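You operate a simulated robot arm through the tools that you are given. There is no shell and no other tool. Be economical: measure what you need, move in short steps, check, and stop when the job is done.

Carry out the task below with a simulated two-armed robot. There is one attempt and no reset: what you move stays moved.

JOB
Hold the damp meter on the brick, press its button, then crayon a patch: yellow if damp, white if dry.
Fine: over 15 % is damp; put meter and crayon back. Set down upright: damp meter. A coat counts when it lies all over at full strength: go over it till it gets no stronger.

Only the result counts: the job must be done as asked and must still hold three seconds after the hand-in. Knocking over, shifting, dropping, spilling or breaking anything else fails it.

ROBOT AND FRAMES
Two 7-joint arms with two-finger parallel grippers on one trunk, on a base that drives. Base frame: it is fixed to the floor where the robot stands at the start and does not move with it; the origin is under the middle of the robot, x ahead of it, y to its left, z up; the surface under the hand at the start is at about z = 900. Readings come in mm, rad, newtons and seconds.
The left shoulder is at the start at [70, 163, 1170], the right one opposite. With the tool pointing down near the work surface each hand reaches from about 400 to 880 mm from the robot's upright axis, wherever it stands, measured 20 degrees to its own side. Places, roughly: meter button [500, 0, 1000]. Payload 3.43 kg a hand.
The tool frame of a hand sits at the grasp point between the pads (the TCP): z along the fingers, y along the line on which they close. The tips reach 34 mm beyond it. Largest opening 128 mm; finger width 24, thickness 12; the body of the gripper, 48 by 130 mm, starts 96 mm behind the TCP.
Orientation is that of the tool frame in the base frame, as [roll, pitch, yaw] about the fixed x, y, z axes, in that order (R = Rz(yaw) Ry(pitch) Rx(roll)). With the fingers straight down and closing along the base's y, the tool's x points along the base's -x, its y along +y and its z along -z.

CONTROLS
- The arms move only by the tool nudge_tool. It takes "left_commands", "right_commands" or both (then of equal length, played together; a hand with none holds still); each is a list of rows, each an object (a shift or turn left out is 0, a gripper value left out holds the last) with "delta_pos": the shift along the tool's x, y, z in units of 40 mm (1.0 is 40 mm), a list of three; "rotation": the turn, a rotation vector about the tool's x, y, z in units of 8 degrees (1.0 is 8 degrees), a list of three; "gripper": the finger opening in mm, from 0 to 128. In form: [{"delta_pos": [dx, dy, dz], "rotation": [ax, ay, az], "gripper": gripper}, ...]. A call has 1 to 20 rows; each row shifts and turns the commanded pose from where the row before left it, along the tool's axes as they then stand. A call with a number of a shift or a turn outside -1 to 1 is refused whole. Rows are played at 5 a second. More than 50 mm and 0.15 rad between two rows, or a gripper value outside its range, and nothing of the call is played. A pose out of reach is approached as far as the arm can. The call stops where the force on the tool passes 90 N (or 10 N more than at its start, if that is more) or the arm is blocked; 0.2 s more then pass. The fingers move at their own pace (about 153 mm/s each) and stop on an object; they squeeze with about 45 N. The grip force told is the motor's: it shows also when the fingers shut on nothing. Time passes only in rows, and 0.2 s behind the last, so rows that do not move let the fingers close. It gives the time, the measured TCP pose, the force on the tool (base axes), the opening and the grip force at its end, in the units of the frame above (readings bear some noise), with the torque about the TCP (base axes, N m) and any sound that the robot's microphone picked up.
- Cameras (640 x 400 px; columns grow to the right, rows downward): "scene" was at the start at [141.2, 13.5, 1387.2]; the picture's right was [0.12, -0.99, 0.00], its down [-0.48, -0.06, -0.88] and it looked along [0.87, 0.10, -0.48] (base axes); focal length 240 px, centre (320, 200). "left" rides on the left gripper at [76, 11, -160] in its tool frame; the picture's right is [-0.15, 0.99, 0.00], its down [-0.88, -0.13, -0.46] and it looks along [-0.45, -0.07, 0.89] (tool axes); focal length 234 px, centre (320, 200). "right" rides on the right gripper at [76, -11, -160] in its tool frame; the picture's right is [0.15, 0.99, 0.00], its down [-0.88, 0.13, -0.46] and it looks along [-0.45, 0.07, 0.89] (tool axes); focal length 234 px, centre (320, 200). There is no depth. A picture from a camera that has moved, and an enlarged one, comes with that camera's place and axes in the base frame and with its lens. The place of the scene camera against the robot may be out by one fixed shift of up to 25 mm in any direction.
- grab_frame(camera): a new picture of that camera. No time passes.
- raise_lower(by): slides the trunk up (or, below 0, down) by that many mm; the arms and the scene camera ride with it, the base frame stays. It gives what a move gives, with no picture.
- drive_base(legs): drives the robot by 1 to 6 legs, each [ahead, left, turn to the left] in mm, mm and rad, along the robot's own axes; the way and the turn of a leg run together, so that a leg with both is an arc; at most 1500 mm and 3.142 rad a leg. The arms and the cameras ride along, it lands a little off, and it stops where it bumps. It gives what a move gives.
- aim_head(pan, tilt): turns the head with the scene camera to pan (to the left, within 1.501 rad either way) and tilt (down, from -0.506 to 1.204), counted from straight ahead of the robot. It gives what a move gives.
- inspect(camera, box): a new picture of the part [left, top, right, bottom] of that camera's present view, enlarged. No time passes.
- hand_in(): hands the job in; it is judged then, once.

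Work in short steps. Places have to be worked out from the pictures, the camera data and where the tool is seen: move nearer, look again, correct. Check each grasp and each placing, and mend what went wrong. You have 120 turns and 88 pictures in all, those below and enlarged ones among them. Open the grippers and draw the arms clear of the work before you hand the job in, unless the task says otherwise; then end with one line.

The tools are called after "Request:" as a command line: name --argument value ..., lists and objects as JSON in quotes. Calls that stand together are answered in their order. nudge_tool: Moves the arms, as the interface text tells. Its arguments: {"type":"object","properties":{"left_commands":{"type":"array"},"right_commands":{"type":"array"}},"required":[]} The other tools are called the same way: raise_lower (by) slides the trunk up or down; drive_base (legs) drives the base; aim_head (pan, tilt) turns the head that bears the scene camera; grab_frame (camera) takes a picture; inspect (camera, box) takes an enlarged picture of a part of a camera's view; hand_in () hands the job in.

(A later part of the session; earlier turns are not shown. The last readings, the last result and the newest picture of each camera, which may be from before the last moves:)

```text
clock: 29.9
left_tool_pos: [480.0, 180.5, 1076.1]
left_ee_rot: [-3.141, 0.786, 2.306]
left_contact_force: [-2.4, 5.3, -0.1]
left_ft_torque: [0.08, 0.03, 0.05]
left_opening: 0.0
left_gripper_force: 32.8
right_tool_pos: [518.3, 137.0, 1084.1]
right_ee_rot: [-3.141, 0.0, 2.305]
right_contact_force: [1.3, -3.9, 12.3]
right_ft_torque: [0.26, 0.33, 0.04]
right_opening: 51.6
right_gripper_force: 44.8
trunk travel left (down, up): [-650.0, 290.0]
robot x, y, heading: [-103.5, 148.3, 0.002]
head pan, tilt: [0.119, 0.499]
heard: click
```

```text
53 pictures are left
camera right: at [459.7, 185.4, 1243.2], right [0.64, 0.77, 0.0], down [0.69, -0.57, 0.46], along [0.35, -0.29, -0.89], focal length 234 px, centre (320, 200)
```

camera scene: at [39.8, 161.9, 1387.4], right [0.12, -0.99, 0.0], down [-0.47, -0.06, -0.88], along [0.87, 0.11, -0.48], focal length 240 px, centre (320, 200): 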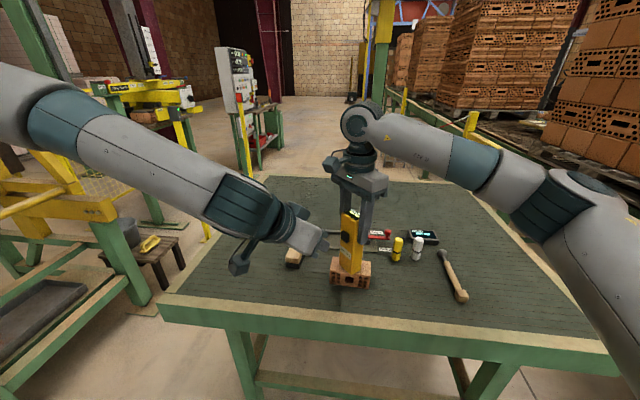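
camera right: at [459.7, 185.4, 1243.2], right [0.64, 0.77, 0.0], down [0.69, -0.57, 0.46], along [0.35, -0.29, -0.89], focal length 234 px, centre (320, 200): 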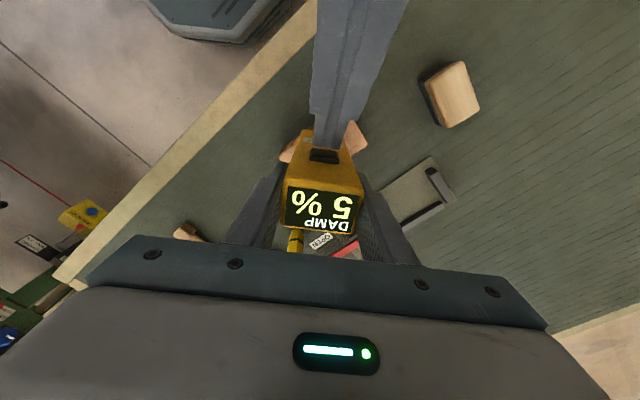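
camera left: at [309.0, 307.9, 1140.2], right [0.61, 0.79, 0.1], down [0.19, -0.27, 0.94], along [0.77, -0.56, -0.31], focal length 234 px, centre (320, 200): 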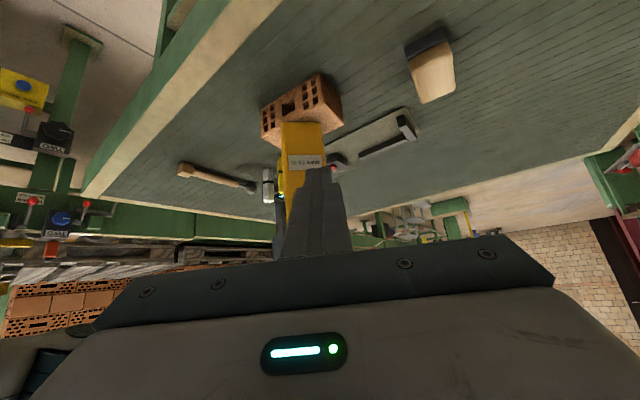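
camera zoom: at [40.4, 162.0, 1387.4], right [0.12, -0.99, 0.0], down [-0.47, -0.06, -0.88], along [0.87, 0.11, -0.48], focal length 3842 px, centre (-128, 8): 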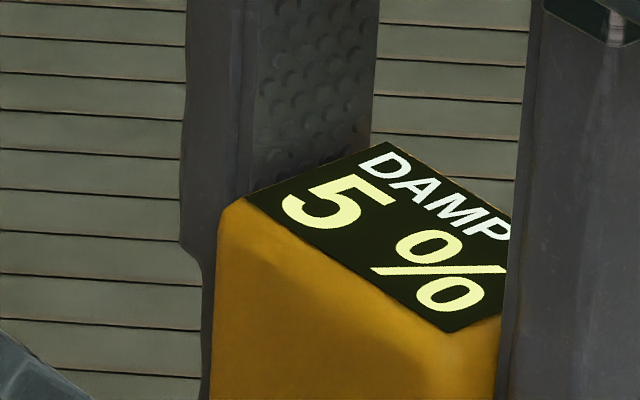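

It clearly reads 5 %, below 15, so the brick is dry and I use the white crayon. I back the left hand away.

Request:
nudge_tool --left_commands '[{"delta_pos": [0.053, 0, -0.053]}, {"delta_pos": [0.1, 0, -0.5]}, {"delta_pos": [0, 0, -0.9]}, {"delta_pos": [0, 0, -0.9]}, {"delta_pos": [0, 0, -0.9]}, {"delta_pos": [0, 0, -0.9]}, {"delta_pos": [0, 0.5, -0.5]}, {"delta_pos": [0, 0.5, 0]}]'

```text
clock: 31.7
left_tool_pos: [416.7, 308.7, 1204.4]
left_ee_rot: [3.14, 0.781, 2.305]
left_contact_force: [-1.1, 0.3, 0.7]
left_ft_torque: [-0.03, -0.03, 0.0]
left_opening: 0.2
left_gripper_force: 32.7
right_tool_pos: [519.2, 135.8, 1083.3]
right_ee_rot: [-3.141, 0.0, 2.305]
right_contact_force: [0.2, -1.3, 12.7]
right_ft_torque: [0.02, 0.06, -0.01]
right_opening: 51.6
right_gripper_force: 45.2
trunk travel left (down, up): [-650.0, 290.0]
robot x, y, heading: [-97.2, 146.0, 0.001]
head pan, tilt: [0.119, 0.499]
```

I lift the meter, turn it back and carry it over its home spot.

Request:
nudge_tool --right_commands '[{"delta_pos": [0, 0, -0.3]}, {"delta_pos": [0, 0, -0.8]}, {"delta_pos": [0, 0, -0.8]}, {"rotation": [0, 0, -1]}, {"rotation": [0, 0, -1]}, {"rotation": [0, 0, -1]}, {"rotation": [0, 0, -1]}, {"rotation": [0, 0, -1]}, {"rotation": [0, 0, -1]}, {"rotation": [0, 0, -1]}, {"delta_pos": [0.36, -0.865, 0]}, {"delta_pos": [0.36, -0.865, 0]}, {"delta_pos": [0.36, -0.865, 0]}, {"delta_pos": [0.36, -0.865, 0]}, {}]'

Request:
grab_frame --camera "scene"

```text
clock: 34.9
left_tool_pos: [418.2, 310.5, 1203.2]
left_ee_rot: [-3.141, 0.782, 2.309]
left_contact_force: [0.5, 0.2, -1.4]
left_ft_torque: [-0.06, -0.01, -0.02]
left_opening: 0.0
left_gripper_force: 32.9
right_tool_pos: [484.3, -8.3, 1157.4]
right_ee_rot: [-3.139, -0.002, -2.999]
right_contact_force: [0.1, 0.9, -2.2]
right_ft_torque: [-0.04, -0.03, -0.02]
right_opening: 51.4
right_gripper_force: 45.3
trunk travel left (down, up): [-650.0, 290.0]
robot x, y, heading: [-95.8, 148.2, 0.006]
head pan, tilt: [0.119, 0.499]
```

```text
52 pictures are left
camera scene: at [42.9, 163.3, 1387.1], right [0.12, -0.99, 0.0], down [-0.48, -0.06, -0.88], along [0.87, 0.11, -0.48], focal length 240 px, centre (320, 200)
```

scene: 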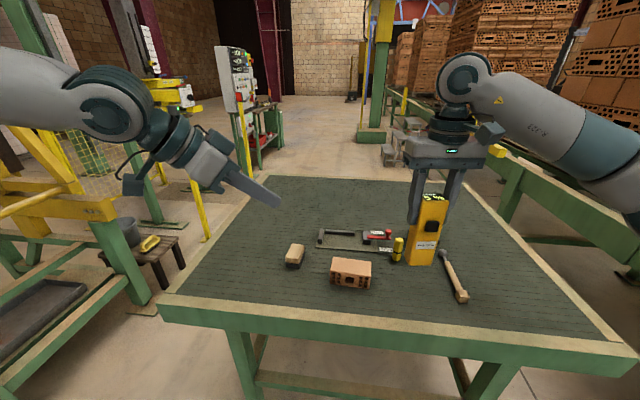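

I descend to just above the table at the recorded spot.

Request:
nudge_tool --right_commands '[{"delta_pos": [0.045, 0.09, 0.8]}, {"delta_pos": [0, 0, 0.8]}, {"delta_pos": [0, 0, 0.8]}, {"delta_pos": [0, 0, 0.4]}, {"delta_pos": [0, 0, 0.13]}, {"delta_pos": [0, 0, 0.05]}, {}]'

```text
clock: 36.5
left_tool_pos: [418.5, 309.4, 1204.0]
left_ee_rot: [-3.14, 0.782, 2.307]
left_contact_force: [0.3, -0.4, 0.6]
left_ft_torque: [-0.01, -0.02, 0.01]
left_opening: 0.0
left_gripper_force: 32.6
right_tool_pos: [480.3, -5.8, 1040.1]
right_ee_rot: [3.141, -0.002, -3.0]
right_contact_force: [-0.4, 0.1, -1.9]
right_ft_torque: [0.01, -0.05, 0.01]
right_opening: 51.8
right_gripper_force: 44.7
trunk travel left (down, up): [-650.0, 290.0]
robot x, y, heading: [-99.8, 145.2, 0.007]
head pan, tilt: [0.119, 0.499]
```

I creep down until the table takes the weight.

Request:
nudge_tool --right_commands '[{"delta_pos": [-0.03, 0, 0.05]}, {"delta_pos": [0, 0, 0.03]}, {"delta_pos": [0, 0, 0.03]}, {}]'

```text
clock: 37.5
left_tool_pos: [418.4, 308.8, 1202.9]
left_ee_rot: [-3.139, 0.782, 2.306]
left_contact_force: [0.1, -0.2, -0.7]
left_ft_torque: [-0.03, 0.0, -0.02]
left_opening: 0.2
left_gripper_force: 33.2
right_tool_pos: [481.9, -4.7, 1036.9]
right_ee_rot: [3.141, 0.0, -3.0]
right_contact_force: [-0.1, -0.4, -2.3]
right_ft_torque: [0.03, -0.04, 0.02]
right_opening: 51.5
right_gripper_force: 45.0
trunk travel left (down, up): [-650.0, 290.0]
robot x, y, heading: [-96.9, 148.7, 0.004]
head pan, tilt: [0.119, 0.499]
```

It's still hanging free, so I go a bit further.

Request:
nudge_tool --right_commands '[{"delta_pos": [0, 0, 0.03]}, {"delta_pos": [0, 0, 0.03]}, {}]'

```text
clock: 38.3
left_tool_pos: [417.7, 308.1, 1204.1]
left_ee_rot: [3.141, 0.782, 2.307]
left_contact_force: [0.0, -0.3, 0.7]
left_ft_torque: [0.01, 0.0, -0.02]
left_opening: 0.0
left_gripper_force: 32.9
right_tool_pos: [479.9, -4.5, 1034.7]
right_ee_rot: [-3.141, -0.002, -2.999]
right_contact_force: [0.4, -2.1, 4.1]
right_ft_torque: [-0.21, 0.0, 0.0]
right_opening: 51.5
right_gripper_force: 44.8
trunk travel left (down, up): [-650.0, 290.0]
robot x, y, heading: [-98.8, 146.2, 0.004]
head pan, tilt: [0.119, 0.499]
```

It's touching at 4 N. I open the fingers and rise clear.

Request:
nudge_tool --right_commands '[{"gripper": 80}, {}, {"delta_pos": [0, 0, -0.5]}, {"delta_pos": [0, 0, -0.9]}, {"delta_pos": [0, 0, -0.9]}, {"delta_pos": [0, 0, -0.9]}, {"delta_pos": [0, 0, -0.9]}, {}]'

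Request:
inspect --camera "scene" --box '[280, 200, 480, 320]'

Request:
inspect --camera "right" --box '[220, 110, 420, 235]'

```text
clock: 40.1
left_tool_pos: [418.4, 306.6, 1203.4]
left_ee_rot: [-3.138, 0.782, 2.307]
left_contact_force: [1.0, 0.0, -0.9]
left_ft_torque: [-0.01, 0.02, 0.01]
left_opening: 0.0
left_gripper_force: 32.8
right_tool_pos: [481.4, -3.7, 1196.1]
right_ee_rot: [-3.141, -0.002, -3.001]
right_contact_force: [0.3, 0.3, -0.3]
right_ft_torque: [0.02, 0.02, -0.05]
right_opening: 80.0
right_gripper_force: 0.1
trunk travel left (down, up): [-650.0, 290.0]
robot x, y, heading: [-100.1, 147.1, 0.003]
head pan, tilt: [0.119, 0.499]
```

```text
3.20 times, centred on (380, 260) of scene
camera zoom: at [42.9, 161.3, 1387.1], right [0.12, -0.99, 0.0], down [-0.48, -0.06, -0.88], along [0.87, 0.11, -0.48], focal length 768 px, centre (128, 8)
```

zoom: 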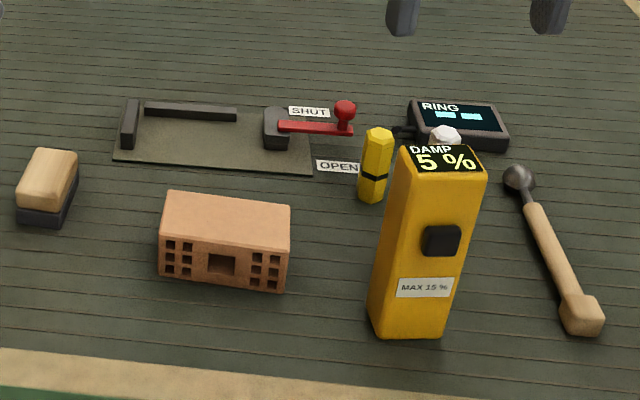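

```text
3.20 times, centred on (320, 172) of right
camera zoom: at [408.6, -25.7, 1356.5], right [-0.28, 0.96, 0.0], down [0.85, 0.25, 0.45], along [0.44, 0.13, -0.89], focal length 749 px, centre (320, 288)
```

zoom: 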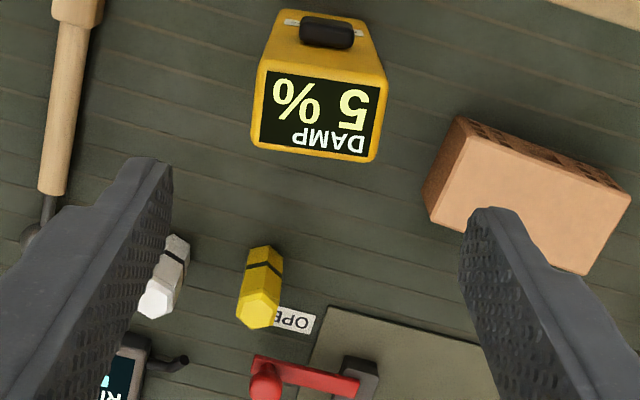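

The meter is back and upright, still reading 5 %. I put the white crayon near [634,-59], about 70 mm tall. I move above it with the opening narrowed to 46 mm.

Request:
nudge_tool --right_commands '[{"delta_pos": [-0.9, -0.475, 0], "gripper": 46}, {"delta_pos": [-0.9, -0.475, 0]}, {"delta_pos": [-0.9, -0.475, 0]}, {"delta_pos": [-0.9, -0.475, 0]}, {"rotation": [0, 0, 1]}, {"delta_pos": [0, 0, 1]}, {"delta_pos": [0, 0, 1]}, {"delta_pos": [0, 0, 0.9]}, {}]'

Request:
grab_frame --camera "right"

```text
clock: 42.1
left_tool_pos: [418.0, 307.8, 1204.3]
left_ee_rot: [-3.14, 0.783, 2.308]
left_contact_force: [-0.3, 0.4, -0.1]
left_ft_torque: [-0.03, 0.01, -0.01]
left_opening: 0.2
left_gripper_force: 32.9
right_tool_pos: [635.9, -58.9, 1081.2]
right_ee_rot: [3.14, 0.0, -3.14]
right_contact_force: [0.2, 0.5, -0.2]
right_ft_torque: [-0.02, 0.01, 0.01]
right_opening: 45.8
right_gripper_force: 0.1
trunk travel left (down, up): [-650.0, 290.0]
robot x, y, heading: [-98.3, 146.8, 0.006]
head pan, tilt: [0.119, 0.499]
```

```text
49 pictures are left
camera right: at [559.4, -70.1, 1239.8], right [-0.15, 0.99, 0.0], down [0.88, 0.13, 0.46], along [0.45, 0.07, -0.89], focal length 234 px, centre (320, 200)
```

right: 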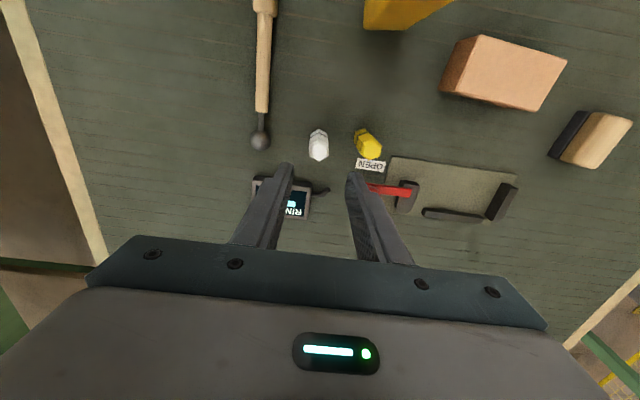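

Request:
inspect --camera "right" --box '[280, 110, 400, 185]'

```text
5.33 times, centred on (340, 148) of right
camera zoom: at [559.4, -70.1, 1239.8], right [-0.15, 0.99, 0.0], down [0.88, 0.13, 0.46], along [0.45, 0.07, -0.89], focal length 1249 px, centre (213, 480)
```

zoom: 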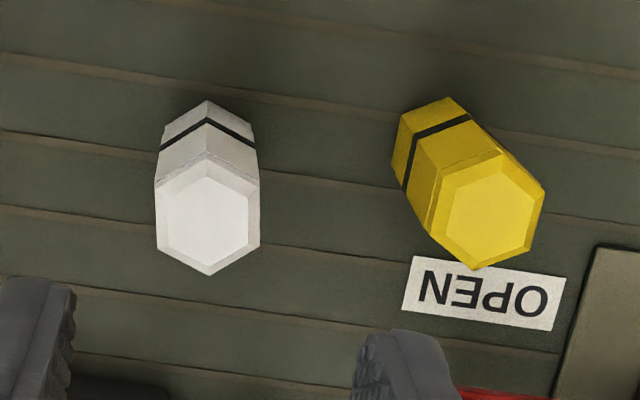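

The white crayon centre is about [633,-60], with its flats facing ±y. I make a small correction, descend to z≈955 and close gently.

Request:
nudge_tool --right_commands '[{"delta_pos": [0.07, -0.025, 0.8]}, {"delta_pos": [0, 0, 0.8]}, {"delta_pos": [0, 0, 0.8]}, {"delta_pos": [0, 0, 0.7]}, {}, {"gripper": 15}, {}, {}]'

Request:
inspect --camera "scene" --box '[340, 190, 460, 280]'

```text
clock: 43.9
left_tool_pos: [418.8, 307.4, 1204.3]
left_ee_rot: [-3.142, 0.781, 2.308]
left_contact_force: [0.0, -0.1, -1.6]
left_ft_torque: [0.04, 0.02, 0.01]
left_opening: 0.0
left_gripper_force: 33.0
right_tool_pos: [631.0, -60.4, 956.2]
right_ee_rot: [3.141, 0.002, -3.139]
right_contact_force: [-0.5, -0.4, 0.9]
right_ft_torque: [-0.02, 0.01, 0.0]
right_opening: 23.5
right_gripper_force: 45.0
trunk travel left (down, up): [-650.0, 290.0]
robot x, y, heading: [-100.5, 147.9, 0.006]
head pan, tilt: [0.119, 0.499]
```

```text
4.44 times, centred on (400, 235) of scene
camera zoom: at [42.2, 161.8, 1387.2], right [0.12, -0.99, 0.0], down [-0.48, -0.06, -0.88], along [0.87, 0.11, -0.48], focal length 1067 px, centre (-36, 44)
```

zoom: 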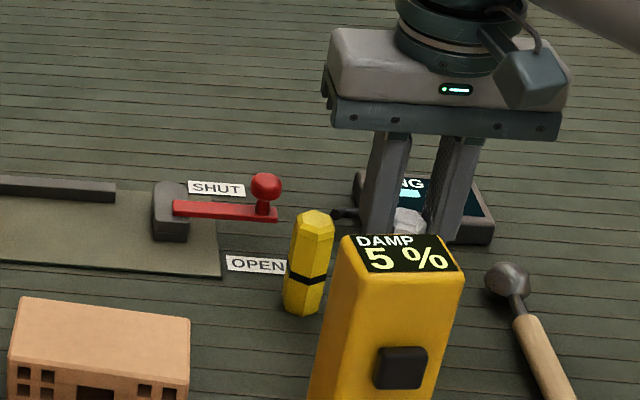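

Grasped at 23.5 mm, home TCP [632,-60,956]. I lift and carry it over the brick.

Request:
nudge_tool --right_commands '[{"delta_pos": [0, 0, -0.5]}, {"delta_pos": [0, 0, -1]}, {"delta_pos": [0, 0, -1]}, {"delta_pos": [0, 0, -1]}, {"delta_pos": [0, 0, -0.8]}, {"delta_pos": [0.45, 0.8, 0]}, {"delta_pos": [0.45, 0.8, 0]}, {"delta_pos": [0.45, 0.8, 0]}, {"delta_pos": [0.45, 0.8, 0]}, {"delta_pos": [0.45, 0.8, 0]}, {"delta_pos": [0.45, 0.8, 0]}, {}]'

Request:
inspect --camera "scene" --box '[270, 160, 430, 300]'

Request:
inspect --camera "right" --box '[220, 80, 420, 205]'

```text
clock: 46.5
left_tool_pos: [417.6, 308.0, 1204.4]
left_ee_rot: [-3.141, 0.782, 2.306]
left_contact_force: [0.1, 0.0, 0.5]
left_ft_torque: [-0.01, 0.0, 0.03]
left_opening: 0.1
left_gripper_force: 33.2
right_tool_pos: [521.7, 130.4, 1130.1]
right_ee_rot: [-3.142, 0.001, -3.139]
right_contact_force: [0.6, 0.4, -0.6]
right_ft_torque: [0.01, 0.02, 0.01]
right_opening: 21.3
right_gripper_force: 44.8
trunk travel left (down, up): [-650.0, 290.0]
robot x, y, heading: [-97.1, 150.3, 0.0]
head pan, tilt: [0.119, 0.499]
```

```text
2.86 times, centred on (350, 230) of scene
camera zoom: at [42.4, 160.9, 1387.2], right [0.12, -0.99, 0.0], down [-0.48, -0.06, -0.88], along [0.87, 0.11, -0.48], focal length 686 px, centre (234, 114)
```

zoom: 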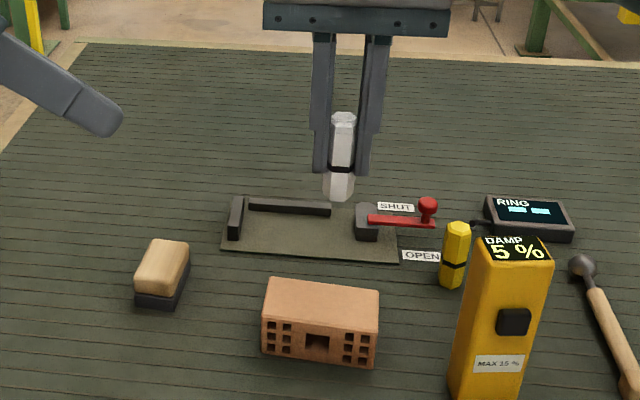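

```text
3.20 times, centred on (320, 142) of right
camera zoom: at [446.5, 118.7, 1289.1], right [-0.15, 0.99, 0.0], down [0.88, 0.13, 0.46], along [0.45, 0.07, -0.89], focal length 749 px, centre (320, 384)
```

zoom: 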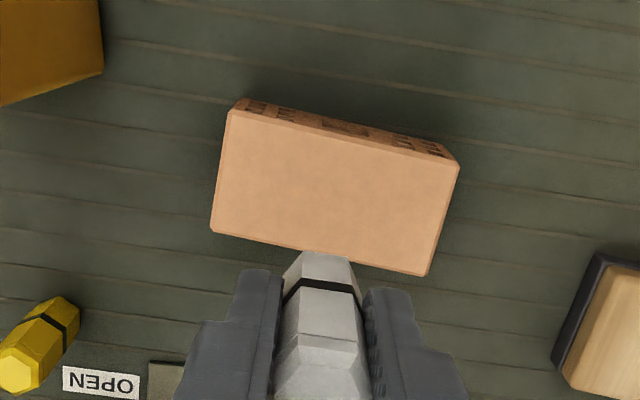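

The brick's top face spans 104 x 53 mm, centred at [523.6,137] with yaw -4.3°. The crayon should touch at TCP z≈1005.5. I align the yaw, centre it and descend to just above.

Request:
nudge_tool --right_commands '[{"delta_pos": [-0.05, 0.165, 0], "rotation": [0, 0, 0.54]}, {"delta_pos": [0, 0, 0.9]}, {"delta_pos": [0, 0, 0.9]}, {"delta_pos": [0, 0, 0.9]}, {"delta_pos": [0, 0, 0.3]}, {}]'

Request:
inspect --camera "scene" --box '[290, 210, 410, 300]'

```text
clock: 47.9
left_tool_pos: [417.9, 308.4, 1203.9]
left_ee_rot: [-3.14, 0.783, 2.307]
left_contact_force: [-0.2, 0.3, -0.9]
left_ft_torque: [0.02, -0.02, -0.02]
left_opening: 0.0
left_gripper_force: 32.7
right_tool_pos: [525.6, 138.9, 1010.7]
right_ee_rot: [-3.14, 0.0, 3.069]
right_contact_force: [-0.5, 0.7, -0.1]
right_ft_torque: [-0.01, 0.0, 0.0]
right_opening: 21.4
right_gripper_force: 44.7
trunk travel left (down, up): [-650.0, 290.0]
robot x, y, heading: [-100.2, 146.4, 0.005]
head pan, tilt: [0.119, 0.499]
```

```text
4.44 times, centred on (350, 255) of scene
camera zoom: at [42.1, 162.0, 1387.2], right [0.12, -0.99, 0.0], down [-0.48, -0.06, -0.88], along [0.87, 0.11, -0.48], focal length 1067 px, centre (187, -44)
```

zoom: 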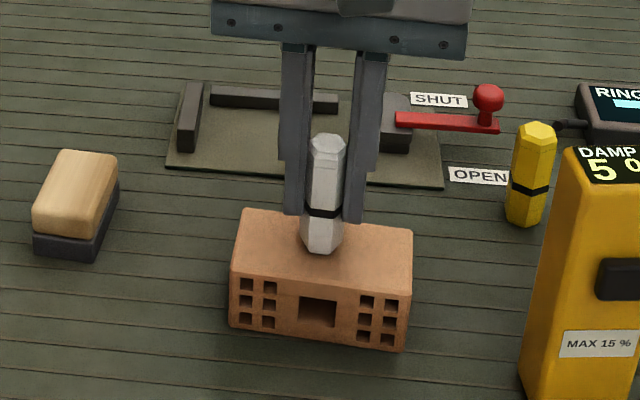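

I creep down to contact.

Request:
nudge_tool --right_commands '[{"delta_pos": [0, 0, 0.05]}, {"delta_pos": [0, 0, 0.04]}, {"delta_pos": [0, 0, 0.03]}, {}]'

```text
clock: 48.9
left_tool_pos: [417.5, 309.7, 1205.2]
left_ee_rot: [-3.141, 0.782, 2.307]
left_contact_force: [0.5, -1.1, -0.4]
left_ft_torque: [0.0, 0.03, -0.01]
left_opening: 0.0
left_gripper_force: 32.9
right_tool_pos: [524.7, 137.6, 1007.2]
right_ee_rot: [3.141, 0.003, 3.069]
right_contact_force: [6.7, -1.7, 22.7]
right_ft_torque: [-0.12, -0.39, -0.01]
right_opening: 21.6
right_gripper_force: 45.1
trunk travel left (down, up): [-650.0, 290.0]
robot x, y, heading: [-98.0, 147.7, 0.003]
head pan, tilt: [0.119, 0.499]
```

Contact at 22 N is a bit hard. I ease up 1 mm and make a trial stroke of 20 mm along the brick.

Request:
nudge_tool --right_commands '[{"delta_pos": [0, 0, -0.03]}, {"delta_pos": [0, 0.15, 0]}, {"delta_pos": [0, 0.15, 0]}, {"delta_pos": [0, 0.2, 0]}, {}]'

Request:
inspect --camera "scene" --box '[290, 210, 410, 300]'

```text
clock: 50.1
left_tool_pos: [415.8, 307.9, 1205.2]
left_ee_rot: [3.138, 0.784, 2.305]
left_contact_force: [0.6, -0.6, 0.6]
left_ft_torque: [0.0, -0.04, 0.0]
left_opening: 0.0
left_gripper_force: 33.3
right_tool_pos: [524.7, 157.3, 1007.9]
right_ee_rot: [3.141, 0.002, 3.069]
right_contact_force: [-3.1, -8.5, 23.6]
right_ft_torque: [-0.54, 0.2, 0.02]
right_opening: 21.7
right_gripper_force: 44.7
trunk travel left (down, up): [-650.0, 290.0]
robot x, y, heading: [-97.8, 147.1, -0.003]
head pan, tilt: [0.119, 0.499]
```

```text
4.44 times, centred on (350, 255) of scene
camera zoom: at [39.1, 160.2, 1387.6], right [0.12, -0.99, 0.0], down [-0.47, -0.06, -0.88], along [0.87, 0.11, -0.48], focal length 1067 px, centre (187, -44)
```

zoom: 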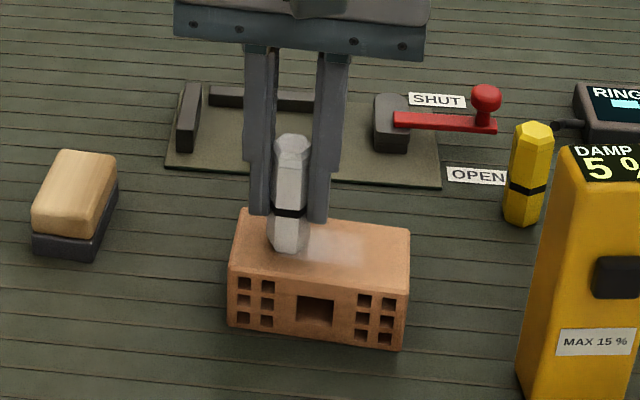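

It marks, faintly, and the brick stays put. I raster the top face in overlapping passes with slightly less pressure.

Request:
nudge_tool --right_commands '[{"delta_pos": [0, 0.55, -0.02]}, {"delta_pos": [0.21, 0, 0]}, {"delta_pos": [0.21, 0, 0]}, {"delta_pos": [0, -0.2625, 0]}, {"delta_pos": [0, -0.2625, 0]}, {"delta_pos": [0, -0.2625, 0]}, {"delta_pos": [0, -0.2625, 0]}, {"delta_pos": [0, -0.2625, 0]}, {"delta_pos": [0, -0.2625, 0]}, {"delta_pos": [0, -0.2625, 0]}, {"delta_pos": [0, -0.2625, 0]}, {"delta_pos": [-0.21, 0, 0]}, {"delta_pos": [0, 0.2625, 0]}, {"delta_pos": [0, 0.2625, 0]}, {"delta_pos": [0, 0.2625, 0]}, {"delta_pos": [0, 0.2625, 0]}, {"delta_pos": [0, 0.2625, 0]}, {"delta_pos": [0, 0.2625, 0]}, {"delta_pos": [0, 0.2625, 0]}, {"delta_pos": [0, 0.2625, 0]}]'

Request:
inspect --camera "scene" --box '[290, 210, 410, 300]'

```text
clock: 54.3
left_tool_pos: [416.9, 307.6, 1204.6]
left_ee_rot: [3.141, 0.783, 2.307]
left_contact_force: [0.1, 0.2, -0.1]
left_ft_torque: [-0.01, 0.0, 0.0]
left_opening: 0.3
left_gripper_force: 33.4
right_tool_pos: [520.7, 179.2, 1008.6]
right_ee_rot: [3.14, 0.0, 3.069]
right_contact_force: [-0.5, -2.8, 9.7]
right_ft_torque: [-0.19, 0.05, 0.01]
right_opening: 21.6
right_gripper_force: 44.8
trunk travel left (down, up): [-650.0, 290.0]
robot x, y, heading: [-99.1, 147.5, 0.004]
head pan, tilt: [0.119, 0.499]
```

```text
4.44 times, centred on (350, 255) of scene
camera zoom: at [41.0, 161.6, 1387.4], right [0.12, -0.99, 0.0], down [-0.47, -0.06, -0.88], along [0.87, 0.11, -0.48], focal length 1067 px, centre (187, -44)
```

zoom: 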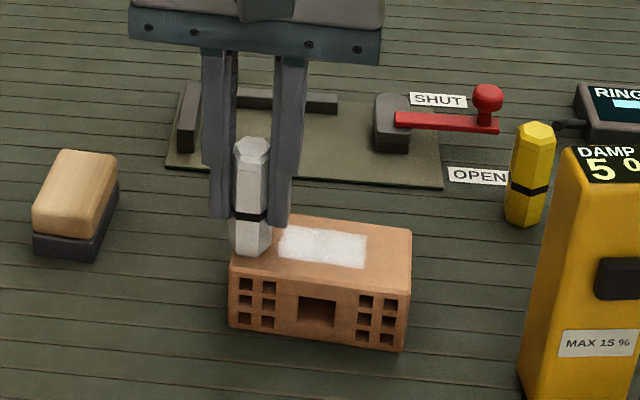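

It covers well, and the paintable patch looks like a rectangle about 50 mm long in the middle. I continue with the far-side passes.

Request:
nudge_tool --right_commands '[{"delta_pos": [-0.21, 0, 0]}, {"delta_pos": [0, -0.2625, 0]}, {"delta_pos": [0, -0.2625, 0]}, {"delta_pos": [0, -0.2625, 0]}, {"delta_pos": [0, -0.2625, 0]}, {"delta_pos": [0, -0.2625, 0]}, {"delta_pos": [0, -0.2625, 0]}, {"delta_pos": [0, -0.2625, 0]}, {"delta_pos": [0, -0.2625, 0]}, {"delta_pos": [-0.21, 0, 0]}, {"delta_pos": [0, 0.2625, 0]}, {"delta_pos": [0, 0.2625, 0]}, {"delta_pos": [0, 0.2625, 0]}, {"delta_pos": [0, 0.2625, 0]}, {"delta_pos": [0, 0.2625, 0]}, {"delta_pos": [0, 0.2625, 0]}, {"delta_pos": [0, 0.2625, 0]}, {"delta_pos": [0, 0.2625, 0]}]'

Request:
inspect --camera "scene" --box '[290, 210, 410, 300]'

```text
clock: 58.1
left_tool_pos: [416.4, 308.2, 1205.5]
left_ee_rot: [-3.141, 0.784, 2.305]
left_contact_force: [0.9, -0.5, -0.6]
left_ft_torque: [0.02, 0.01, 0.0]
left_opening: 0.1
left_gripper_force: 33.1
right_tool_pos: [535.4, 178.1, 1007.4]
right_ee_rot: [-3.141, 0.003, 3.067]
right_contact_force: [-0.9, -4.1, 11.7]
right_ft_torque: [-0.25, 0.06, 0.0]
right_opening: 21.3
right_gripper_force: 45.3
trunk travel left (down, up): [-650.0, 290.0]
robot x, y, heading: [-98.7, 147.7, 0.002]
head pan, tilt: [0.119, 0.499]
```

```text
4.44 times, centred on (350, 255) of scene
camera zoom: at [40.6, 161.4, 1387.5], right [0.12, -0.99, 0.0], down [-0.47, -0.06, -0.88], along [0.87, 0.11, -0.48], focal length 1067 px, centre (187, -44)
```

zoom: 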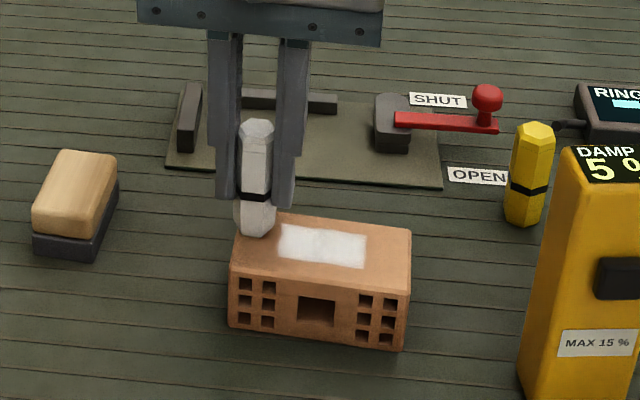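

I repeat the raster: the far edge first, then back toward the near edge for a second coat.

Request:
nudge_tool --right_commands '[{"delta_pos": [-0.16, -0.2, 0]}, {"delta_pos": [0, -0.3, 0]}, {"delta_pos": [0, -0.3, 0]}, {"delta_pos": [0, -0.3, 0]}, {"delta_pos": [0, -0.3, 0]}, {"delta_pos": [0, -0.3, 0]}, {"delta_pos": [0.2, 0, 0]}, {"delta_pos": [0, 0.3, 0]}, {"delta_pos": [0, 0.3, 0]}, {"delta_pos": [0, 0.3, 0]}, {"delta_pos": [0, 0.3, 0]}, {"delta_pos": [0, 0.3, 0]}, {"delta_pos": [0.2, 0, 0]}, {"delta_pos": [0, -0.3, 0]}, {"delta_pos": [0, -0.3, 0]}, {"delta_pos": [0, -0.3, 0]}, {"delta_pos": [0, -0.3, 0]}, {"delta_pos": [0, -0.3, 0]}, {"delta_pos": [0.2, 0, 0]}]'

Request:
nudge_tool --right_commands '[{"delta_pos": [0, 0.3, 0]}, {"delta_pos": [0, 0.3, 0]}, {"delta_pos": [0, 0.3, 0]}, {"delta_pos": [0, 0.3, 0]}, {"delta_pos": [0, 0.3, 0]}, {"delta_pos": [0.2, 0, 0]}, {"delta_pos": [0, -0.3, 0]}, {"delta_pos": [0, -0.3, 0]}, {"delta_pos": [0, -0.3, 0]}, {"delta_pos": [0, -0.3, 0]}, {"delta_pos": [0, -0.3, 0]}, {}]'

Request:
inspect --camera "scene" --box '[290, 210, 410, 300]'

```text
clock: 62.1
left_tool_pos: [417.8, 308.8, 1204.3]
left_ee_rot: [3.142, 0.783, 2.306]
left_contact_force: [-0.1, -0.5, -0.2]
left_ft_torque: [-0.03, 0.01, 0.04]
left_opening: 0.0
left_gripper_force: 32.8
right_tool_pos: [513.8, 113.5, 1007.3]
right_ee_rot: [-3.141, 0.001, 3.068]
right_contact_force: [-0.4, -0.4, -0.4]
right_ft_torque: [-0.01, -0.02, 0.0]
right_opening: 21.4
right_gripper_force: 45.6
trunk travel left (down, up): [-650.0, 290.0]
robot x, y, heading: [-97.3, 145.7, 0.0]
head pan, tilt: [0.119, 0.499]
```

```text
clock: 64.7
left_tool_pos: [416.9, 308.9, 1204.4]
left_ee_rot: [3.141, 0.783, 2.306]
left_contact_force: [0.3, 0.9, -0.4]
left_ft_torque: [0.0, 0.01, 0.0]
left_opening: 0.2
left_gripper_force: 32.7
right_tool_pos: [505.6, 114.2, 1006.7]
right_ee_rot: [-3.141, 0.001, 3.069]
right_contact_force: [0.6, 3.3, 8.7]
right_ft_torque: [0.1, 0.0, 0.01]
right_opening: 21.5
right_gripper_force: 44.9
trunk travel left (down, up): [-650.0, 290.0]
robot x, y, heading: [-96.2, 151.5, 0.005]
head pan, tilt: [0.119, 0.499]
```

```text
4.44 times, centred on (350, 255) of scene
camera zoom: at [41.2, 162.5, 1387.3], right [0.12, -0.99, 0.0], down [-0.47, -0.06, -0.88], along [0.87, 0.11, -0.48], focal length 1067 px, centre (187, -44)
```

zoom: 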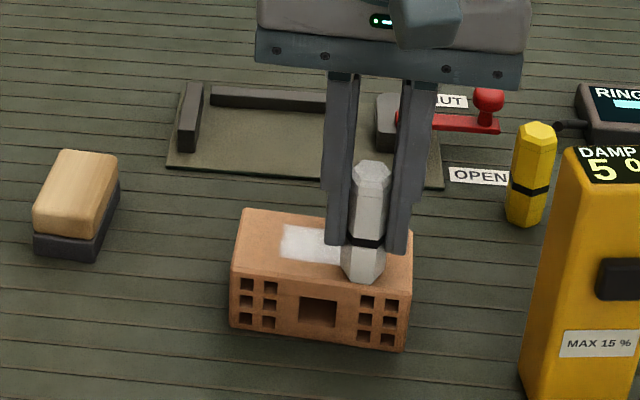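

Contact was light on part of that coat. I press 1 mm more and do a third coat back across.

Request:
nudge_tool --right_commands '[{"delta_pos": [0, -0.15, 0.03]}, {"delta_pos": [0, 0.32, 0]}, {"delta_pos": [0, 0.32, 0]}, {"delta_pos": [0, 0.32, 0]}, {"delta_pos": [0, 0.32, 0]}, {"delta_pos": [0, 0.32, 0]}, {"delta_pos": [-0.2, 0, 0]}, {"delta_pos": [0, -0.32, 0]}, {"delta_pos": [0, -0.32, 0]}, {"delta_pos": [0, -0.32, 0]}, {"delta_pos": [0, -0.32, 0]}, {"delta_pos": [0, -0.32, 0]}, {"delta_pos": [-0.2, 0, 0]}, {"delta_pos": [0, 0.32, 0]}, {"delta_pos": [0, 0.32, 0]}, {"delta_pos": [0, 0.32, 0]}, {"delta_pos": [0, 0.32, 0]}, {"delta_pos": [0, 0.32, 0]}, {"delta_pos": [-0.2, 0, 0]}, {}]'

Request:
nudge_tool --right_commands '[{"delta_pos": [0, -0.32, 0.01]}, {"delta_pos": [0, -0.32, 0]}, {"delta_pos": [0, -0.32, 0]}, {"delta_pos": [0, -0.32, 0]}, {"delta_pos": [0, -0.32, 0]}, {"delta_pos": [-0.2, 0, 0]}, {"delta_pos": [0, 0.32, 0]}, {"delta_pos": [0, 0.32, 0]}, {"delta_pos": [0, 0.32, 0]}, {"delta_pos": [0, 0.32, 0]}, {"delta_pos": [0, 0.32, 0]}, {}]'

```text
clock: 68.9
left_tool_pos: [416.6, 310.1, 1205.4]
left_ee_rot: [3.14, 0.785, 2.307]
left_contact_force: [-0.3, 0.1, 0.2]
left_ft_torque: [0.0, -0.01, 0.0]
left_opening: 0.0
left_gripper_force: 32.3
right_tool_pos: [532.4, 171.6, 1007.5]
right_ee_rot: [3.14, -0.001, 3.071]
right_contact_force: [-6.5, 2.8, 12.2]
right_ft_torque: [0.14, 0.31, 0.03]
right_opening: 21.7
right_gripper_force: 44.4
trunk travel left (down, up): [-650.0, 290.0]
robot x, y, heading: [-101.2, 149.7, 0.002]
head pan, tilt: [0.119, 0.499]
```

```text
clock: 71.5
left_tool_pos: [416.2, 308.0, 1205.2]
left_ee_rot: [3.138, 0.781, 2.305]
left_contact_force: [-0.1, 0.3, 0.4]
left_ft_torque: [-0.01, -0.03, 0.02]
left_opening: 0.1
left_gripper_force: 32.7
right_tool_pos: [540.9, 169.5, 1006.9]
right_ee_rot: [3.141, 0.0, 3.068]
right_contact_force: [-1.7, -3.9, 13.5]
right_ft_torque: [-0.19, 0.06, 0.0]
right_opening: 21.7
right_gripper_force: 45.3
trunk travel left (down, up): [-650.0, 290.0]
robot x, y, heading: [-94.7, 148.1, 0.004]
head pan, tilt: [0.119, 0.499]
```

I lift off a little to inspect the patch.

Request:
nudge_tool --right_commands '[{"delta_pos": [0, 0, -0.3]}, {"delta_pos": [-0.7, 0.6, -0.8]}, {}]'

Request:
inspect --camera "scene" --box '[325, 245, 381, 280]'

Request:
inspect --camera "right" --box '[220, 50, 360, 138]'

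```text
clock: 72.3
left_tool_pos: [418.7, 307.1, 1203.8]
left_ee_rot: [3.141, 0.781, 2.307]
left_contact_force: [-0.2, -0.1, 0.6]
left_ft_torque: [0.03, -0.03, 0.04]
left_opening: 0.2
left_gripper_force: 33.2
right_tool_pos: [573.2, 190.6, 1048.8]
right_ee_rot: [-3.14, -0.002, 3.069]
right_contact_force: [0.0, -0.4, -0.1]
right_ft_torque: [0.04, 0.03, 0.05]
right_opening: 21.6
right_gripper_force: 45.3
trunk travel left (down, up): [-650.0, 290.0]
robot x, y, heading: [-101.2, 144.8, 0.005]
head pan, tilt: [0.119, 0.499]
```

```text
11.43 times, centred on (353, 262) of scene
camera zoom: at [42.7, 160.6, 1387.1], right [0.12, -0.99, 0.0], down [-0.48, -0.06, -0.88], along [0.87, 0.11, -0.48], focal length 2744 px, centre (-57, -514)
```

zoom: 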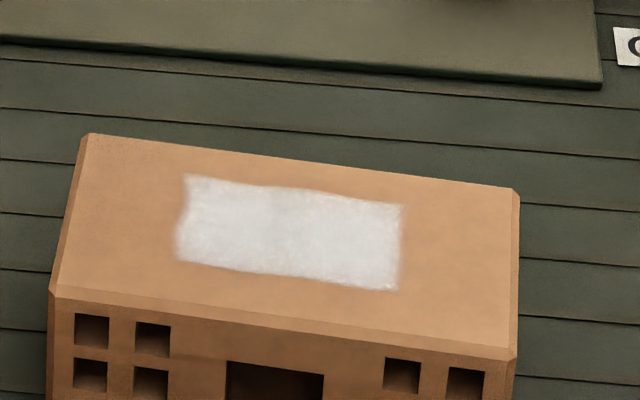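

```text
4.55 times, centred on (290, 94) of right
camera zoom: at [497.7, 184.7, 1208.7], right [-0.07, 1.0, 0.0], down [0.89, 0.07, 0.45], along [0.45, 0.03, -0.89], focal length 1064 px, centre (456, 682)
```

zoom: 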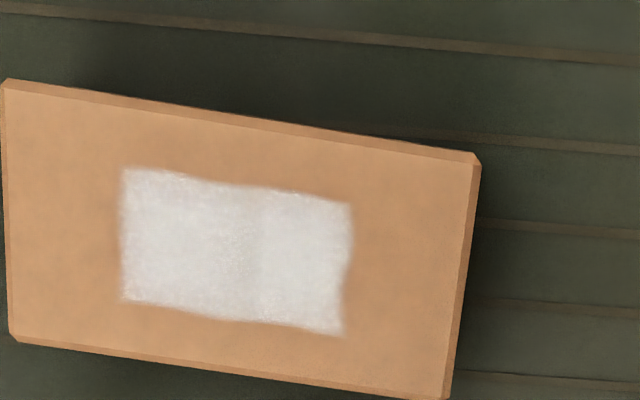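

The patch is about 50 x 30 mm and well covered, with slight mottling in the middle. I go over it once more to confirm it gets no stronger.

Request:
nudge_tool --right_commands '[{"delta_pos": [0.785, -0.68, 0]}, {"delta_pos": [0, 0, 0.6]}, {"delta_pos": [0, 0, 0.4]}, {"delta_pos": [0, 0, 0.06]}, {}]'

```text
clock: 73.5
left_tool_pos: [418.3, 309.2, 1204.1]
left_ee_rot: [-3.14, 0.781, 2.309]
left_contact_force: [-0.7, 0.7, -0.2]
left_ft_torque: [-0.02, -0.01, 0.01]
left_opening: 0.0
left_gripper_force: 33.2
right_tool_pos: [540.2, 166.7, 1006.4]
right_ee_rot: [3.141, 0.0, 3.069]
right_contact_force: [-0.3, 0.8, 1.6]
right_ft_torque: [0.03, 0.02, 0.01]
right_opening: 21.6
right_gripper_force: 45.4
trunk travel left (down, up): [-650.0, 290.0]
robot x, y, heading: [-98.5, 150.2, 0.004]
head pan, tilt: [0.119, 0.499]
```

The contact is light, so I add 1.5 mm and run the fourth coat.

Request:
nudge_tool --right_commands '[{"delta_pos": [0, 0, 0.04]}, {"delta_pos": [0, -0.3, 0]}, {"delta_pos": [0, -0.3, 0]}, {"delta_pos": [0, -0.3, 0]}, {"delta_pos": [0, -0.3, 0]}, {"delta_pos": [0, -0.3, 0]}, {"delta_pos": [0.18, 0, 0]}, {"delta_pos": [0, 0.3, 0]}, {"delta_pos": [0, 0.3, 0]}, {"delta_pos": [0, 0.3, 0]}, {"delta_pos": [0, 0.3, 0]}, {"delta_pos": [0, 0.3, 0]}, {"delta_pos": [0.18, 0, 0]}, {"delta_pos": [0, -0.3, 0]}, {"delta_pos": [0, -0.3, 0]}, {"delta_pos": [0, -0.3, 0]}, {"delta_pos": [0, -0.3, 0]}, {"delta_pos": [0, -0.3, 0]}, {"delta_pos": [0.18, 0, 0]}, {}]'

Request:
nudge_tool --right_commands '[{"delta_pos": [0, 0.3, 0]}, {"delta_pos": [0, 0.3, 0]}, {"delta_pos": [0, 0.3, 0]}, {"delta_pos": [0, 0.3, 0]}, {"delta_pos": [0, 0.3, 0]}, {"delta_pos": [0.18, 0, 0]}, {"delta_pos": [0, -0.3, 0]}, {"delta_pos": [0, -0.3, 0]}, {"delta_pos": [0, -0.3, 0]}, {"delta_pos": [0, -0.3, 0]}, {"delta_pos": [0, -0.3, 0]}, {"delta_pos": [-0.3, 0, 0]}, {"delta_pos": [0, 0.3, 0]}, {"delta_pos": [0, 0.3, 0]}, {"delta_pos": [0, 0.3, 0]}, {"delta_pos": [0, 0.3, 0]}, {"delta_pos": [0, 0.3, 0]}, {"delta_pos": [0, 0, 0]}]'

Request:
nudge_tool --right_commands '[{"delta_pos": [0, 0, -0.3]}, {"delta_pos": [-0.7, 0.6, -0.8]}, {"delta_pos": [-0.4, 0, 0]}]'

Request:
inspect --camera "right" --box '[220, 30, 360, 118]'

Request:
inspect --camera "scene" --box '[325, 245, 381, 280]'

```text
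clock: 77.7
left_tool_pos: [416.8, 307.9, 1204.6]
left_ee_rot: [3.14, 0.784, 2.307]
left_contact_force: [0.6, 0.7, -0.6]
left_ft_torque: [-0.02, -0.01, -0.03]
left_opening: 0.0
left_gripper_force: 33.0
right_tool_pos: [514.5, 104.7, 1006.8]
right_ee_rot: [3.141, 0.003, 3.067]
right_contact_force: [10.7, 0.1, 23.0]
right_ft_torque: [0.01, -0.68, -0.03]
right_opening: 21.7
right_gripper_force: 44.8
trunk travel left (down, up): [-650.0, 290.0]
robot x, y, heading: [-97.6, 150.1, -0.002]
head pan, tilt: [0.119, 0.499]
```

```text
clock: 81.5
left_tool_pos: [417.3, 307.8, 1205.3]
left_ee_rot: [3.141, 0.784, 2.308]
left_contact_force: [0.6, -0.2, -0.6]
left_ft_torque: [0.02, 0.01, -0.02]
left_opening: 0.2
left_gripper_force: 33.0
right_tool_pos: [522.0, 165.0, 1006.6]
right_ee_rot: [3.141, -0.001, 3.069]
right_contact_force: [-1.3, -3.1, 8.8]
right_ft_torque: [-0.14, 0.04, -0.04]
right_opening: 21.4
right_gripper_force: 44.6
trunk travel left (down, up): [-650.0, 290.0]
robot x, y, heading: [-95.3, 145.2, 0.004]
head pan, tilt: [0.119, 0.499]
```

```text
clock: 82.3
left_tool_pos: [419.0, 307.4, 1204.0]
left_ee_rot: [3.14, 0.783, 2.307]
left_contact_force: [0.7, 0.5, 0.8]
left_ft_torque: [-0.04, 0.02, 0.02]
left_opening: 0.0
left_gripper_force: 33.1
right_tool_pos: [568.1, 187.6, 1048.4]
right_ee_rot: [-3.141, -0.001, 3.068]
right_contact_force: [0.7, -0.8, -0.7]
right_ft_torque: [0.03, 0.05, -0.01]
right_opening: 21.5
right_gripper_force: 44.9
trunk travel left (down, up): [-650.0, 290.0]
robot x, y, heading: [-96.6, 142.5, -0.0]
head pan, tilt: [0.119, 0.499]
```

```text
4.55 times, centred on (290, 74) of right
camera zoom: at [493.1, 181.3, 1208.1], right [-0.07, 1.0, 0.0], down [0.89, 0.07, 0.45], along [0.45, 0.03, -0.89], focal length 1064 px, centre (456, 773)
```

zoom: 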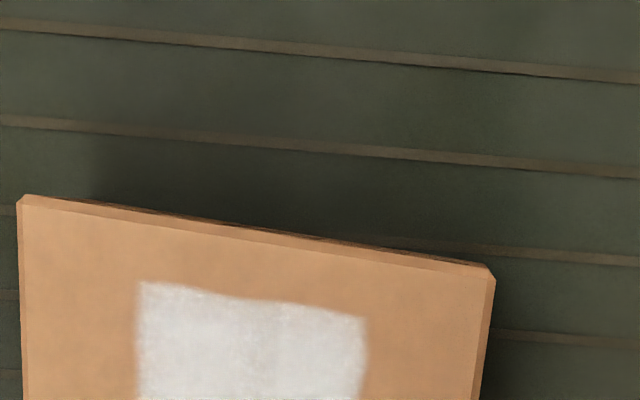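

```text
11.43 times, centred on (353, 262) of scene
camera zoom: at [43.1, 160.8, 1387.1], right [0.12, -0.99, 0.0], down [-0.48, -0.06, -0.88], along [0.87, 0.11, -0.48], focal length 2744 px, centre (-57, -514)
```

zoom: 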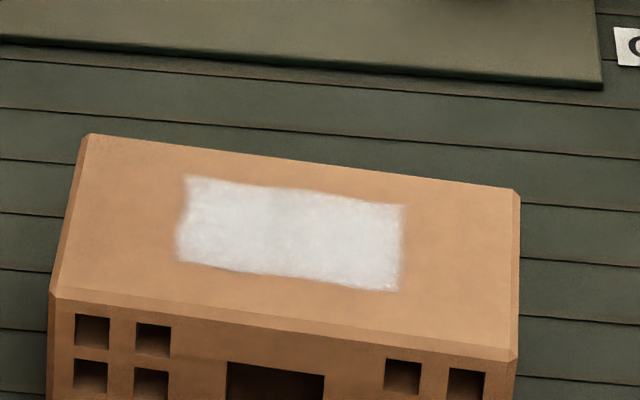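

The patch is unchanged, so it's saturated, and the brick hasn't moved. I carry the crayon back over its home spot at height.

Request:
nudge_tool --right_commands '[{"delta_pos": [0, 0, -1], "rotation": [0, 0, -0.54]}, {"delta_pos": [0, 0, -1]}, {"delta_pos": [-0.2, -0.775, 0]}, {"delta_pos": [-0.2, -0.775, 0]}, {"delta_pos": [-0.2, -0.775, 0]}, {"delta_pos": [-0.2, -0.775, 0]}, {"delta_pos": [-0.2, -0.775, 0]}, {"delta_pos": [-0.2, -0.775, 0]}, {"delta_pos": [-0.2, -0.775, 0]}, {"delta_pos": [-0.2, -0.775, 0]}, {}]'

Request:
grab_frame --camera "scene"

```text
clock: 84.7
left_tool_pos: [418.3, 310.2, 1204.0]
left_ee_rot: [-3.139, 0.782, 2.307]
left_contact_force: [0.4, 0.0, -0.3]
left_ft_torque: [-0.01, -0.01, -0.03]
left_opening: 0.0
left_gripper_force: 33.3
right_tool_pos: [633.7, -59.8, 1129.0]
right_ee_rot: [3.141, 0.001, -3.138]
right_contact_force: [-0.5, -0.1, -0.8]
right_ft_torque: [0.03, -0.06, -0.01]
right_opening: 21.3
right_gripper_force: 44.8
trunk travel left (down, up): [-650.0, 290.0]
robot x, y, heading: [-95.6, 148.0, -0.001]
head pan, tilt: [0.119, 0.499]
```

```text
35 pictures are left
camera scene: at [42.3, 162.5, 1387.2], right [0.12, -0.99, 0.0], down [-0.48, -0.06, -0.88], along [0.87, 0.11, -0.48], focal length 240 px, centre (320, 200)
```

scene: 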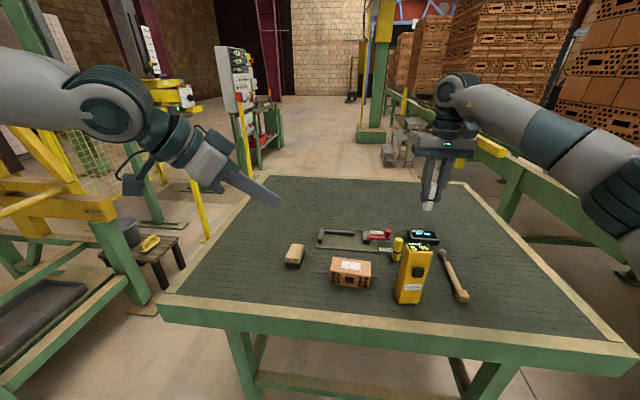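

I check whether the crayon hangs straight in the fingers before lowering it.

Request:
inspect --camera "scene" --box '[400, 150, 464, 230]'

Request:
inspect --camera "right" --box '[260, 100, 400, 200]'

```text
5.00 times, centred on (432, 190) of scene
camera zoom: at [42.3, 162.5, 1387.2], right [0.12, -0.99, 0.0], down [-0.48, -0.06, -0.88], along [0.87, 0.11, -0.48], focal length 1200 px, centre (-240, 250)
```

zoom: 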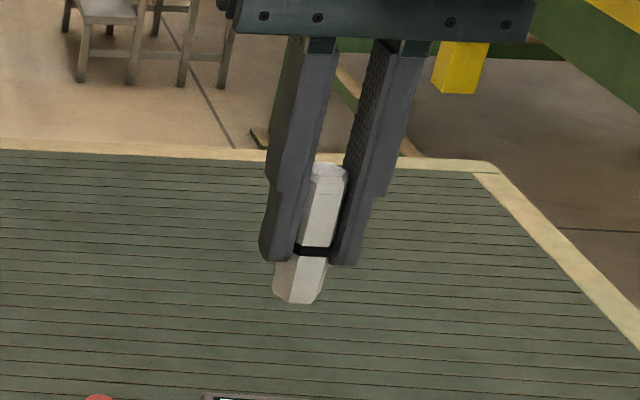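

```text
4.00 times, centred on (330, 150) of right
camera zoom: at [558.0, -71.7, 1289.4], right [-0.15, 0.99, 0.0], down [0.88, 0.13, 0.46], along [0.45, 0.07, -0.89], focal length 937 px, centre (280, 400)
```

zoom: 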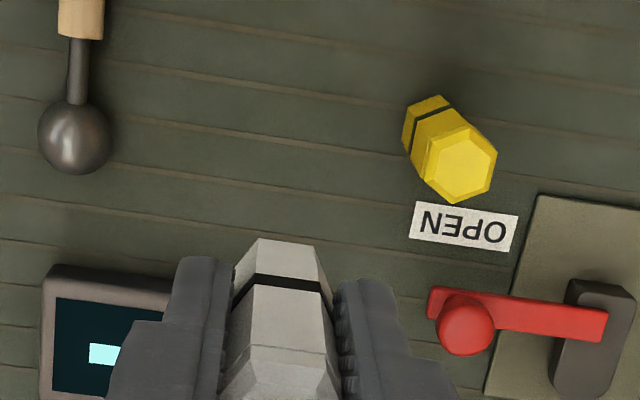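

The crayon hangs vertical. I lower it to just above the table.

Request:
nudge_tool --right_commands '[{"delta_pos": [0.02, 0, 0.9]}, {"delta_pos": [0, 0, 0.9]}, {"delta_pos": [0, 0, 0.9]}, {"delta_pos": [0, 0, 0.9]}, {"delta_pos": [0, 0, 0.5]}, {"delta_pos": [0, 0, 0.1]}, {}]'

```text
clock: 86.3
left_tool_pos: [419.2, 308.0, 1205.1]
left_ee_rot: [-3.14, 0.782, 2.306]
left_contact_force: [-0.5, 0.2, -0.5]
left_ft_torque: [-0.02, 0.04, -0.01]
left_opening: 0.2
left_gripper_force: 32.6
right_tool_pos: [632.5, -60.7, 962.0]
right_ee_rot: [-3.14, 0.0, -3.14]
right_contact_force: [-0.6, 0.6, -0.4]
right_ft_torque: [-0.02, 0.03, -0.01]
right_opening: 21.7
right_gripper_force: 45.0
trunk travel left (down, up): [-650.0, 290.0]
robot x, y, heading: [-97.7, 148.4, 0.006]
head pan, tilt: [0.119, 0.499]
```

I creep down until it touches.

Request:
nudge_tool --right_commands '[{"delta_pos": [0, 0, 0.06]}, {"delta_pos": [0, 0, 0.04]}, {"delta_pos": [0, 0, 0.03]}, {}]'

```text
clock: 87.3
left_tool_pos: [418.0, 307.5, 1204.6]
left_ee_rot: [3.141, 0.782, 2.307]
left_contact_force: [-0.3, 0.6, 0.1]
left_ft_torque: [0.0, 0.01, -0.02]
left_opening: 0.0
left_gripper_force: 33.0
right_tool_pos: [631.1, -60.1, 956.2]
right_ee_rot: [3.141, 0.001, -3.139]
right_contact_force: [0.3, -0.2, 2.5]
right_ft_torque: [-0.04, -0.08, -0.02]
right_opening: 21.3
right_gripper_force: 44.9
trunk travel left (down, up): [-650.0, 290.0]
robot x, y, heading: [-100.6, 147.7, 0.004]
head pan, tilt: [0.119, 0.499]
```

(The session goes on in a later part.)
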